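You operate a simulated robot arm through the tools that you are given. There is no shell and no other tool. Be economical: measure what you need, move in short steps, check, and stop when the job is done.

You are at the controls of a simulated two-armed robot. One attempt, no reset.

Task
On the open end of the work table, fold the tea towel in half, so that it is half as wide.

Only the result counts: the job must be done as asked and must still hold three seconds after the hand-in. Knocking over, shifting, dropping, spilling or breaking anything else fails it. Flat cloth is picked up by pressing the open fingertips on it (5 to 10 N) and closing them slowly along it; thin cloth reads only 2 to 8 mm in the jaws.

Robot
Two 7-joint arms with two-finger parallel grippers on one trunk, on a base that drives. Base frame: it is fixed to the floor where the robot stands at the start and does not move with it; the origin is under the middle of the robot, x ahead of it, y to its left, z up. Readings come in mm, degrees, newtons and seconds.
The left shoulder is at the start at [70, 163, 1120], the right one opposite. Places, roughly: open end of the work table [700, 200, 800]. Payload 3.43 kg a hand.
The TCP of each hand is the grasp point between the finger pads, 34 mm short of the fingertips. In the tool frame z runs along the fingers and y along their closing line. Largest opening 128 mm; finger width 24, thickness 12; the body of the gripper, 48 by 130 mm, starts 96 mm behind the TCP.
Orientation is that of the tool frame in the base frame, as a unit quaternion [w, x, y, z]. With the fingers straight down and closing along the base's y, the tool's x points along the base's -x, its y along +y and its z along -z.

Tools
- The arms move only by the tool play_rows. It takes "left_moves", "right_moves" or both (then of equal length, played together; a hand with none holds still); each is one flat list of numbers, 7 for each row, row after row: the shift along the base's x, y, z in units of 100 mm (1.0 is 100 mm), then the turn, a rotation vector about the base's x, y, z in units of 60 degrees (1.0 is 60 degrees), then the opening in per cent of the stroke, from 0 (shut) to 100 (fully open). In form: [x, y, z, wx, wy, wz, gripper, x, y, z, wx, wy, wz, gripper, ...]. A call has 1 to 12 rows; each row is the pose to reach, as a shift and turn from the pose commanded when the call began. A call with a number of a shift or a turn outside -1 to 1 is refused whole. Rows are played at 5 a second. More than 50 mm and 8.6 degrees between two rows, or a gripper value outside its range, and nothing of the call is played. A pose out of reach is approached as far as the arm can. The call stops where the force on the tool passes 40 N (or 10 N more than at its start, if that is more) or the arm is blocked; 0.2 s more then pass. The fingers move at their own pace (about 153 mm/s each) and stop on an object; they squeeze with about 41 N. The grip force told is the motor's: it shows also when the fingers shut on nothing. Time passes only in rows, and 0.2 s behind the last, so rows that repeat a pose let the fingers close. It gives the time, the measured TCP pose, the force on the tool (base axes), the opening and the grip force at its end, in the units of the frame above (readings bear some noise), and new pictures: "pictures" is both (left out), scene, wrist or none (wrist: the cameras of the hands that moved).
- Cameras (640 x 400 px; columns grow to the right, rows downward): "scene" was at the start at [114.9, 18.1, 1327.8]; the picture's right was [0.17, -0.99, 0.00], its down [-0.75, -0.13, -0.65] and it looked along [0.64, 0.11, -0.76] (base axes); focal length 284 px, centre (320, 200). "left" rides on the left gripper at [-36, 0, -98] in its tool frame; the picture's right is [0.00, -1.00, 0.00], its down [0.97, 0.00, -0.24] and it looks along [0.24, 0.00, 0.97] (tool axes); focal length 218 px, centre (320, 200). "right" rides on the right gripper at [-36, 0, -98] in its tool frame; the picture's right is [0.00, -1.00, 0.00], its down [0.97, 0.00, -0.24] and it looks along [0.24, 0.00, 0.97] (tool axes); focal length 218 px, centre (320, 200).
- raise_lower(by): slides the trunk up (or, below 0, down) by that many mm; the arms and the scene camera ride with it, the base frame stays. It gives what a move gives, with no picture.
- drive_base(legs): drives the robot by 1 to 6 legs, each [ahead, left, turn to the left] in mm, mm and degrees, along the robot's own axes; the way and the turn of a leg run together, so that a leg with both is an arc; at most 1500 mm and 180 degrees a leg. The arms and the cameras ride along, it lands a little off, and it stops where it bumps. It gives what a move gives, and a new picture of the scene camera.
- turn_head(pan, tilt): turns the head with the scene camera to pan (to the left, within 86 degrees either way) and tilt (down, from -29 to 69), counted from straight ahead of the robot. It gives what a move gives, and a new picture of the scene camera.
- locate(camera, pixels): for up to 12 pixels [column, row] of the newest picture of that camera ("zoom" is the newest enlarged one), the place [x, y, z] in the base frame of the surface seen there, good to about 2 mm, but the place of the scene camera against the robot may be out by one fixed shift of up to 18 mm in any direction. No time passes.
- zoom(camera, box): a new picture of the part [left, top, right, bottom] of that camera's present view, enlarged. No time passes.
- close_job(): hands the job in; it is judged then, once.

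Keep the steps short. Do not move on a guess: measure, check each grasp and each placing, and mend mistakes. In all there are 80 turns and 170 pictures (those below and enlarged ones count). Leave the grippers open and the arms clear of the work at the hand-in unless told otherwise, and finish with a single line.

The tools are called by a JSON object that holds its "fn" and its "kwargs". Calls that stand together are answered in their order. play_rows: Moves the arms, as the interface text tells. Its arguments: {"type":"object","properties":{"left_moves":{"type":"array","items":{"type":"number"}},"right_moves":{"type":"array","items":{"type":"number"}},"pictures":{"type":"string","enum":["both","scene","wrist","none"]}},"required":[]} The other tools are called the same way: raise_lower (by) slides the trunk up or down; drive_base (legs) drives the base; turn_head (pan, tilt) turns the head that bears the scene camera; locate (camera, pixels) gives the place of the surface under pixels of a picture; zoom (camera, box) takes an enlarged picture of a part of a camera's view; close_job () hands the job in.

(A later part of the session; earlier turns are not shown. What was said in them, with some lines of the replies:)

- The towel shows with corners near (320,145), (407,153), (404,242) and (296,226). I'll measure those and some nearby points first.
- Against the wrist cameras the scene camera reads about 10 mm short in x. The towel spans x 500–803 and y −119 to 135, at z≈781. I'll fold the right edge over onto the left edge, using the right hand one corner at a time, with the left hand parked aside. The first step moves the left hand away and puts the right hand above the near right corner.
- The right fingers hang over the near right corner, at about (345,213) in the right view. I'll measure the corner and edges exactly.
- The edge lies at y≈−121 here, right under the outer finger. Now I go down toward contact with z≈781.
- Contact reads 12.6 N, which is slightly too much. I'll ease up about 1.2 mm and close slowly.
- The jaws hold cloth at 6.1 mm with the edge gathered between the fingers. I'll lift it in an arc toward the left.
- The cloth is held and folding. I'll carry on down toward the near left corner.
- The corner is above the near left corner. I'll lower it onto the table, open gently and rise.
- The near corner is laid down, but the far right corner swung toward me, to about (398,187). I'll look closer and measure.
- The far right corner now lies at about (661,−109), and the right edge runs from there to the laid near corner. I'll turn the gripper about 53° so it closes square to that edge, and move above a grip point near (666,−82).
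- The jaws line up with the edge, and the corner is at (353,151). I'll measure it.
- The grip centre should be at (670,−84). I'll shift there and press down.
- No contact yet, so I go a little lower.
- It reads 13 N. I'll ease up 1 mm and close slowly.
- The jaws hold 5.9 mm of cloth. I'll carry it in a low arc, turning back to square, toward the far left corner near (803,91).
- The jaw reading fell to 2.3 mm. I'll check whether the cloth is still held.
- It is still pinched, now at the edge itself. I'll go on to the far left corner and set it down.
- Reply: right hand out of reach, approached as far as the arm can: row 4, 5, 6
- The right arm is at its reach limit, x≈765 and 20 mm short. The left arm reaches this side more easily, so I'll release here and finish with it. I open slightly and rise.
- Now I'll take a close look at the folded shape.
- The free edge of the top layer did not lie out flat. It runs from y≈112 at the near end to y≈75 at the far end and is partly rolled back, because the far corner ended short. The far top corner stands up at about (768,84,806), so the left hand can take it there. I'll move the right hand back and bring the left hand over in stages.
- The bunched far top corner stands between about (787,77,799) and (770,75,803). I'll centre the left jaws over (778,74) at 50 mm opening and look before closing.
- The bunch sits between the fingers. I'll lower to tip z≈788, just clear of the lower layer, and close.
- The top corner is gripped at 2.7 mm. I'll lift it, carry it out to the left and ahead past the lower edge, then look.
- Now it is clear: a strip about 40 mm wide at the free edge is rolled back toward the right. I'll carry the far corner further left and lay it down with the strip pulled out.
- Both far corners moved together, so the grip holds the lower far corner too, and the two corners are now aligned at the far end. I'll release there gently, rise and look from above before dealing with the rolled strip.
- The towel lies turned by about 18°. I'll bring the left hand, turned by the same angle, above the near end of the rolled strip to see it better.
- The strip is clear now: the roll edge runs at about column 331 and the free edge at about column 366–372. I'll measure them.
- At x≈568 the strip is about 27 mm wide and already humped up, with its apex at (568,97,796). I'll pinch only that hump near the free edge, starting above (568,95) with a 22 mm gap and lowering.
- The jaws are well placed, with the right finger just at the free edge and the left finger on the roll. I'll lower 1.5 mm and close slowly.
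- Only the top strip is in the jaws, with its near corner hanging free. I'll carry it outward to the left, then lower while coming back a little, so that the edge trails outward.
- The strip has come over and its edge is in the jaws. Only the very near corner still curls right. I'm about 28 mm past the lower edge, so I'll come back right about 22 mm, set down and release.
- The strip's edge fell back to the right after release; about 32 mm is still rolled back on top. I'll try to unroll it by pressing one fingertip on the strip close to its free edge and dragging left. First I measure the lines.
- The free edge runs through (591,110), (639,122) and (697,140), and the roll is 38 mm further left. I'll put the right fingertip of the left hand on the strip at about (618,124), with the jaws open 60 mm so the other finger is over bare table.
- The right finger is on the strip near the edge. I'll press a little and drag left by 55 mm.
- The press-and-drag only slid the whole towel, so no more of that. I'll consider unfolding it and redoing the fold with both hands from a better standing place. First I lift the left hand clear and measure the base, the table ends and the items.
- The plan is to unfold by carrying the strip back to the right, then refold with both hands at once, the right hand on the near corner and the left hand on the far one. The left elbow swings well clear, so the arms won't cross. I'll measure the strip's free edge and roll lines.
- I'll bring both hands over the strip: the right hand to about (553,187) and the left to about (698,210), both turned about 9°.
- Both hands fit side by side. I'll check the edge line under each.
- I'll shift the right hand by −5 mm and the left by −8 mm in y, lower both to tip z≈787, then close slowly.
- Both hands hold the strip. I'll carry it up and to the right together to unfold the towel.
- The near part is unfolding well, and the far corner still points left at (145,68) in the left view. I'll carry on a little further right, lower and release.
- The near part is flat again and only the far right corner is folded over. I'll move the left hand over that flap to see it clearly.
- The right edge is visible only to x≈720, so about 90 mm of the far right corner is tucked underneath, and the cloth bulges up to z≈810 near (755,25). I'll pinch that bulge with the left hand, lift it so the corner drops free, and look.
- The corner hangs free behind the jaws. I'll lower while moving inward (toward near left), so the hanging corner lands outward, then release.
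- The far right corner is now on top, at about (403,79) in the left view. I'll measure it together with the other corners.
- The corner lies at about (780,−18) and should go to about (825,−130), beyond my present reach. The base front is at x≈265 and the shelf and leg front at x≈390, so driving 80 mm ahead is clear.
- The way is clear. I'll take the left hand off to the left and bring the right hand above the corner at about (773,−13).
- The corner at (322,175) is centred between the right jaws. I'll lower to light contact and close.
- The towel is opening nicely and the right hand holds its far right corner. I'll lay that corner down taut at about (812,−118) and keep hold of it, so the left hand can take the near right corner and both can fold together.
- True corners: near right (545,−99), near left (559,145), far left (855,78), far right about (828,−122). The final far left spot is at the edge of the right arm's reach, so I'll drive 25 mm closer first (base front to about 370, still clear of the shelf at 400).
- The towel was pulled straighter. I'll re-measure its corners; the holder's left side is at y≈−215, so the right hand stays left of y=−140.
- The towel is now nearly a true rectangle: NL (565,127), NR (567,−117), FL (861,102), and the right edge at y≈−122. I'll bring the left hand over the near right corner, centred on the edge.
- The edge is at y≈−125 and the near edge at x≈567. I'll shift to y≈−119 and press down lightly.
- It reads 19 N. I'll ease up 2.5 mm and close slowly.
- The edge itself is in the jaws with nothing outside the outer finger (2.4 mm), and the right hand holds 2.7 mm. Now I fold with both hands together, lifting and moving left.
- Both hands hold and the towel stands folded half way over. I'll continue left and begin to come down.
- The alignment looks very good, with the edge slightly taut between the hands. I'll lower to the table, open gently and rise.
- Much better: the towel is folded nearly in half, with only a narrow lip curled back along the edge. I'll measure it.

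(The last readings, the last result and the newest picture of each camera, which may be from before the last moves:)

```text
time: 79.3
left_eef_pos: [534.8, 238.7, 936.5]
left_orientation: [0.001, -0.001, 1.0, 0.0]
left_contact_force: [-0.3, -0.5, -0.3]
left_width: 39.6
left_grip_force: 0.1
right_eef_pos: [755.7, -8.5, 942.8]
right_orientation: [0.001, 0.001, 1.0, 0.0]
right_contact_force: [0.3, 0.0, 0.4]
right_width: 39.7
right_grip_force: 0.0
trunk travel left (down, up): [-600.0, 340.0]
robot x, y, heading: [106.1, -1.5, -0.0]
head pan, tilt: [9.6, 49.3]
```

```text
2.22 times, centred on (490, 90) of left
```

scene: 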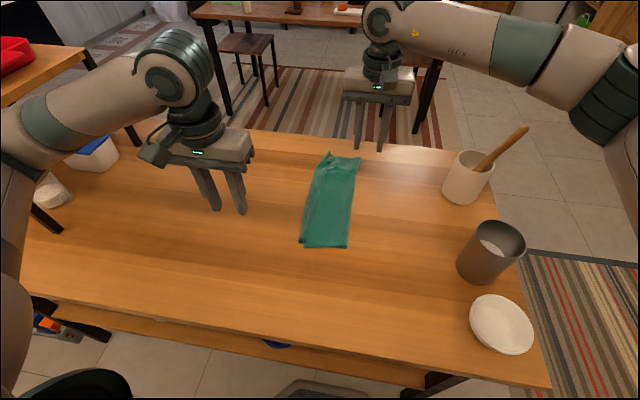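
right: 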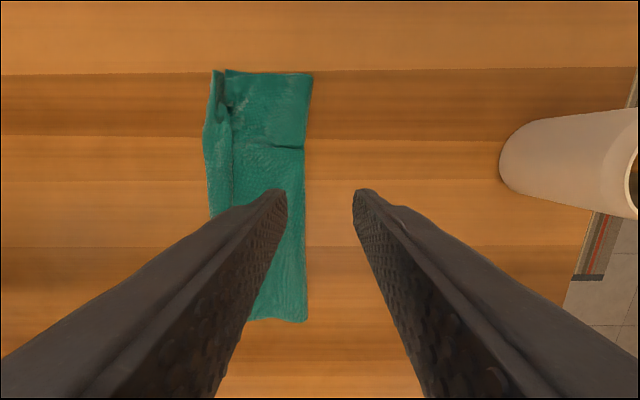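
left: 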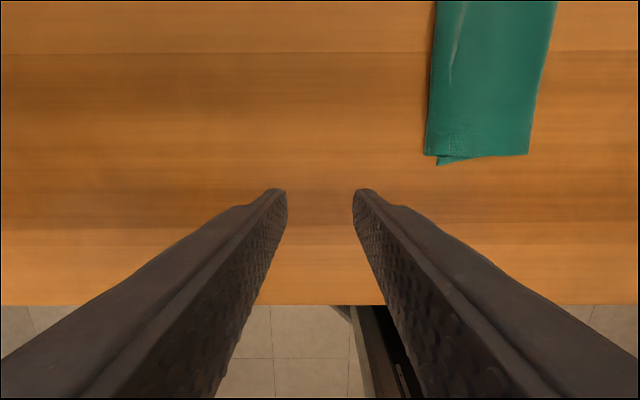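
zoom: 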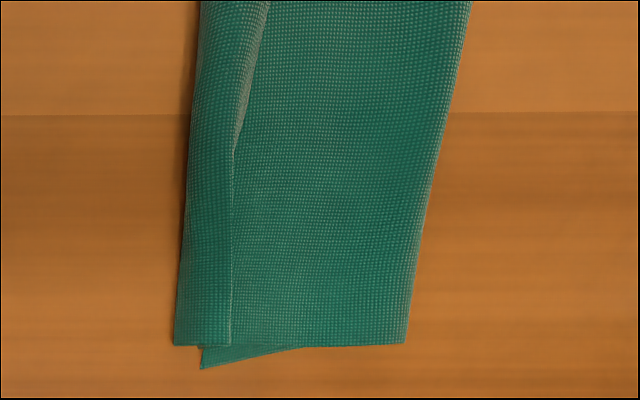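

The free edge lies directly over the lower left edge: NR ≈ (562,98) over NL (552,98), and FR ≈ (859,97) beside FL (867,88). Length is about 310 mm and footprint width about 105–120 mm from the original 255, so it is folded in half with a soft rounded edge and nothing else touched. I'll retreat both hands clear with the grippers open and check.

{"fn": "play_rows", "kwargs": {"left_moves": [-0.1, 0.3, 0.1, 0, 0, 0, 50, -0.3, 0.6, 0.2, 0, 0, 0, 80, -0.4, 0.9, 0.3, 0, 0, 0, 100, -0.4, 0.9, 0.3, 0, 0, 0, 100], "right_moves": [-0.3, -0.25, 0.1, 0, 0, 0, 31, -0.6, -0.5, 0.3, 0, 0, 0, 60, -0.9, -0.75, 0.4, 0, 0, 0, 100, -1.0, -0.9, 0.4, 0, 0, 0, 100], "pictures": "scene"}}

{"fn": "zoom", "kwargs": {"camera": "scene", "box": [270, 145, 400, 255]}}

{"fn": "locate", "kwargs": {"camera": "scene", "pixels": [[302, 241], [306, 247], [346, 246], [309, 205], [354, 200], [330, 154], [359, 158], [345, 156], [320, 230], [330, 190]]}}

```text
time: 80.3
left_eef_pos: [496.8, 325.8, 966.0]
left_orientation: [0.0, 0.0, 1.0, -0.001]
left_contact_force: [-1.1, 0.4, -0.1]
left_width: 128.2
left_grip_force: 0.1
right_eef_pos: [657.5, -97.5, 980.8]
right_orientation: [0.0, 0.0, 1.0, 0.001]
right_contact_force: [0.1, -0.4, 0.0]
right_width: 128.1
right_grip_force: 0.1
trunk travel left (down, up): [-600.0, 340.0]
robot x, y, heading: [100.4, 1.1, 0.2]
head pan, tilt: [9.6, 49.3]
```

scene: 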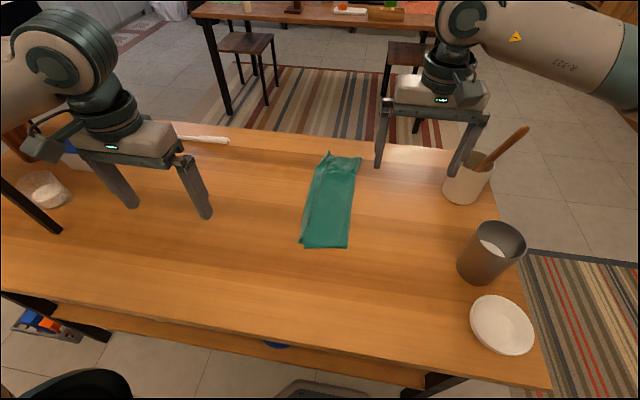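

```text
3.64 times, centred on (335, 200) of scene
```

zoom: 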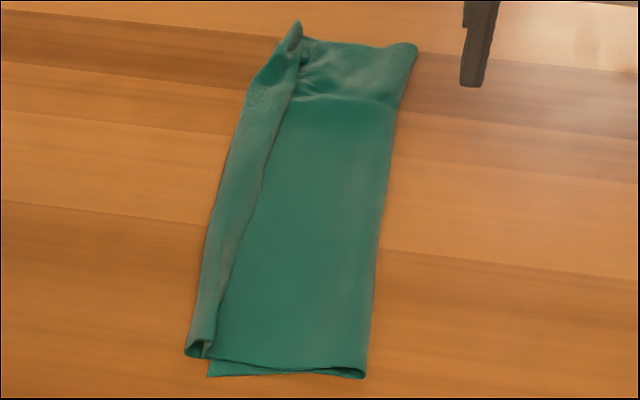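

```text
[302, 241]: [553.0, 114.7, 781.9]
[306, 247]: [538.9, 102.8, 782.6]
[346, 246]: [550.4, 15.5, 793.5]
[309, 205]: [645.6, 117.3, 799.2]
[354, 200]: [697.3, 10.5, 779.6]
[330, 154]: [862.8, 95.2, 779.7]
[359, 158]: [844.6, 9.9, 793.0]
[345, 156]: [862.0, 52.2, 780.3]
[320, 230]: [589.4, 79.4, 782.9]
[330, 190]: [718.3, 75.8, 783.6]
```

The towel lies folded, the hands are clear and open, and the bowl, canister, holder and spoon stand as before. I'm handing in.

{"fn": "close_job", "kwargs": {}}

```text
The job is handed in.
```

I folded the tea towel in half across its width and handed it in: about 105–120 mm wide from 255 mm, still about 310 mm long, corners matched to about 10–15 mm, a roughly 25 mm lip of the top layer still curled back along the left edge, the far corner still bunched about 20 mm high, nothing else visibly moved, grippers open and clear.
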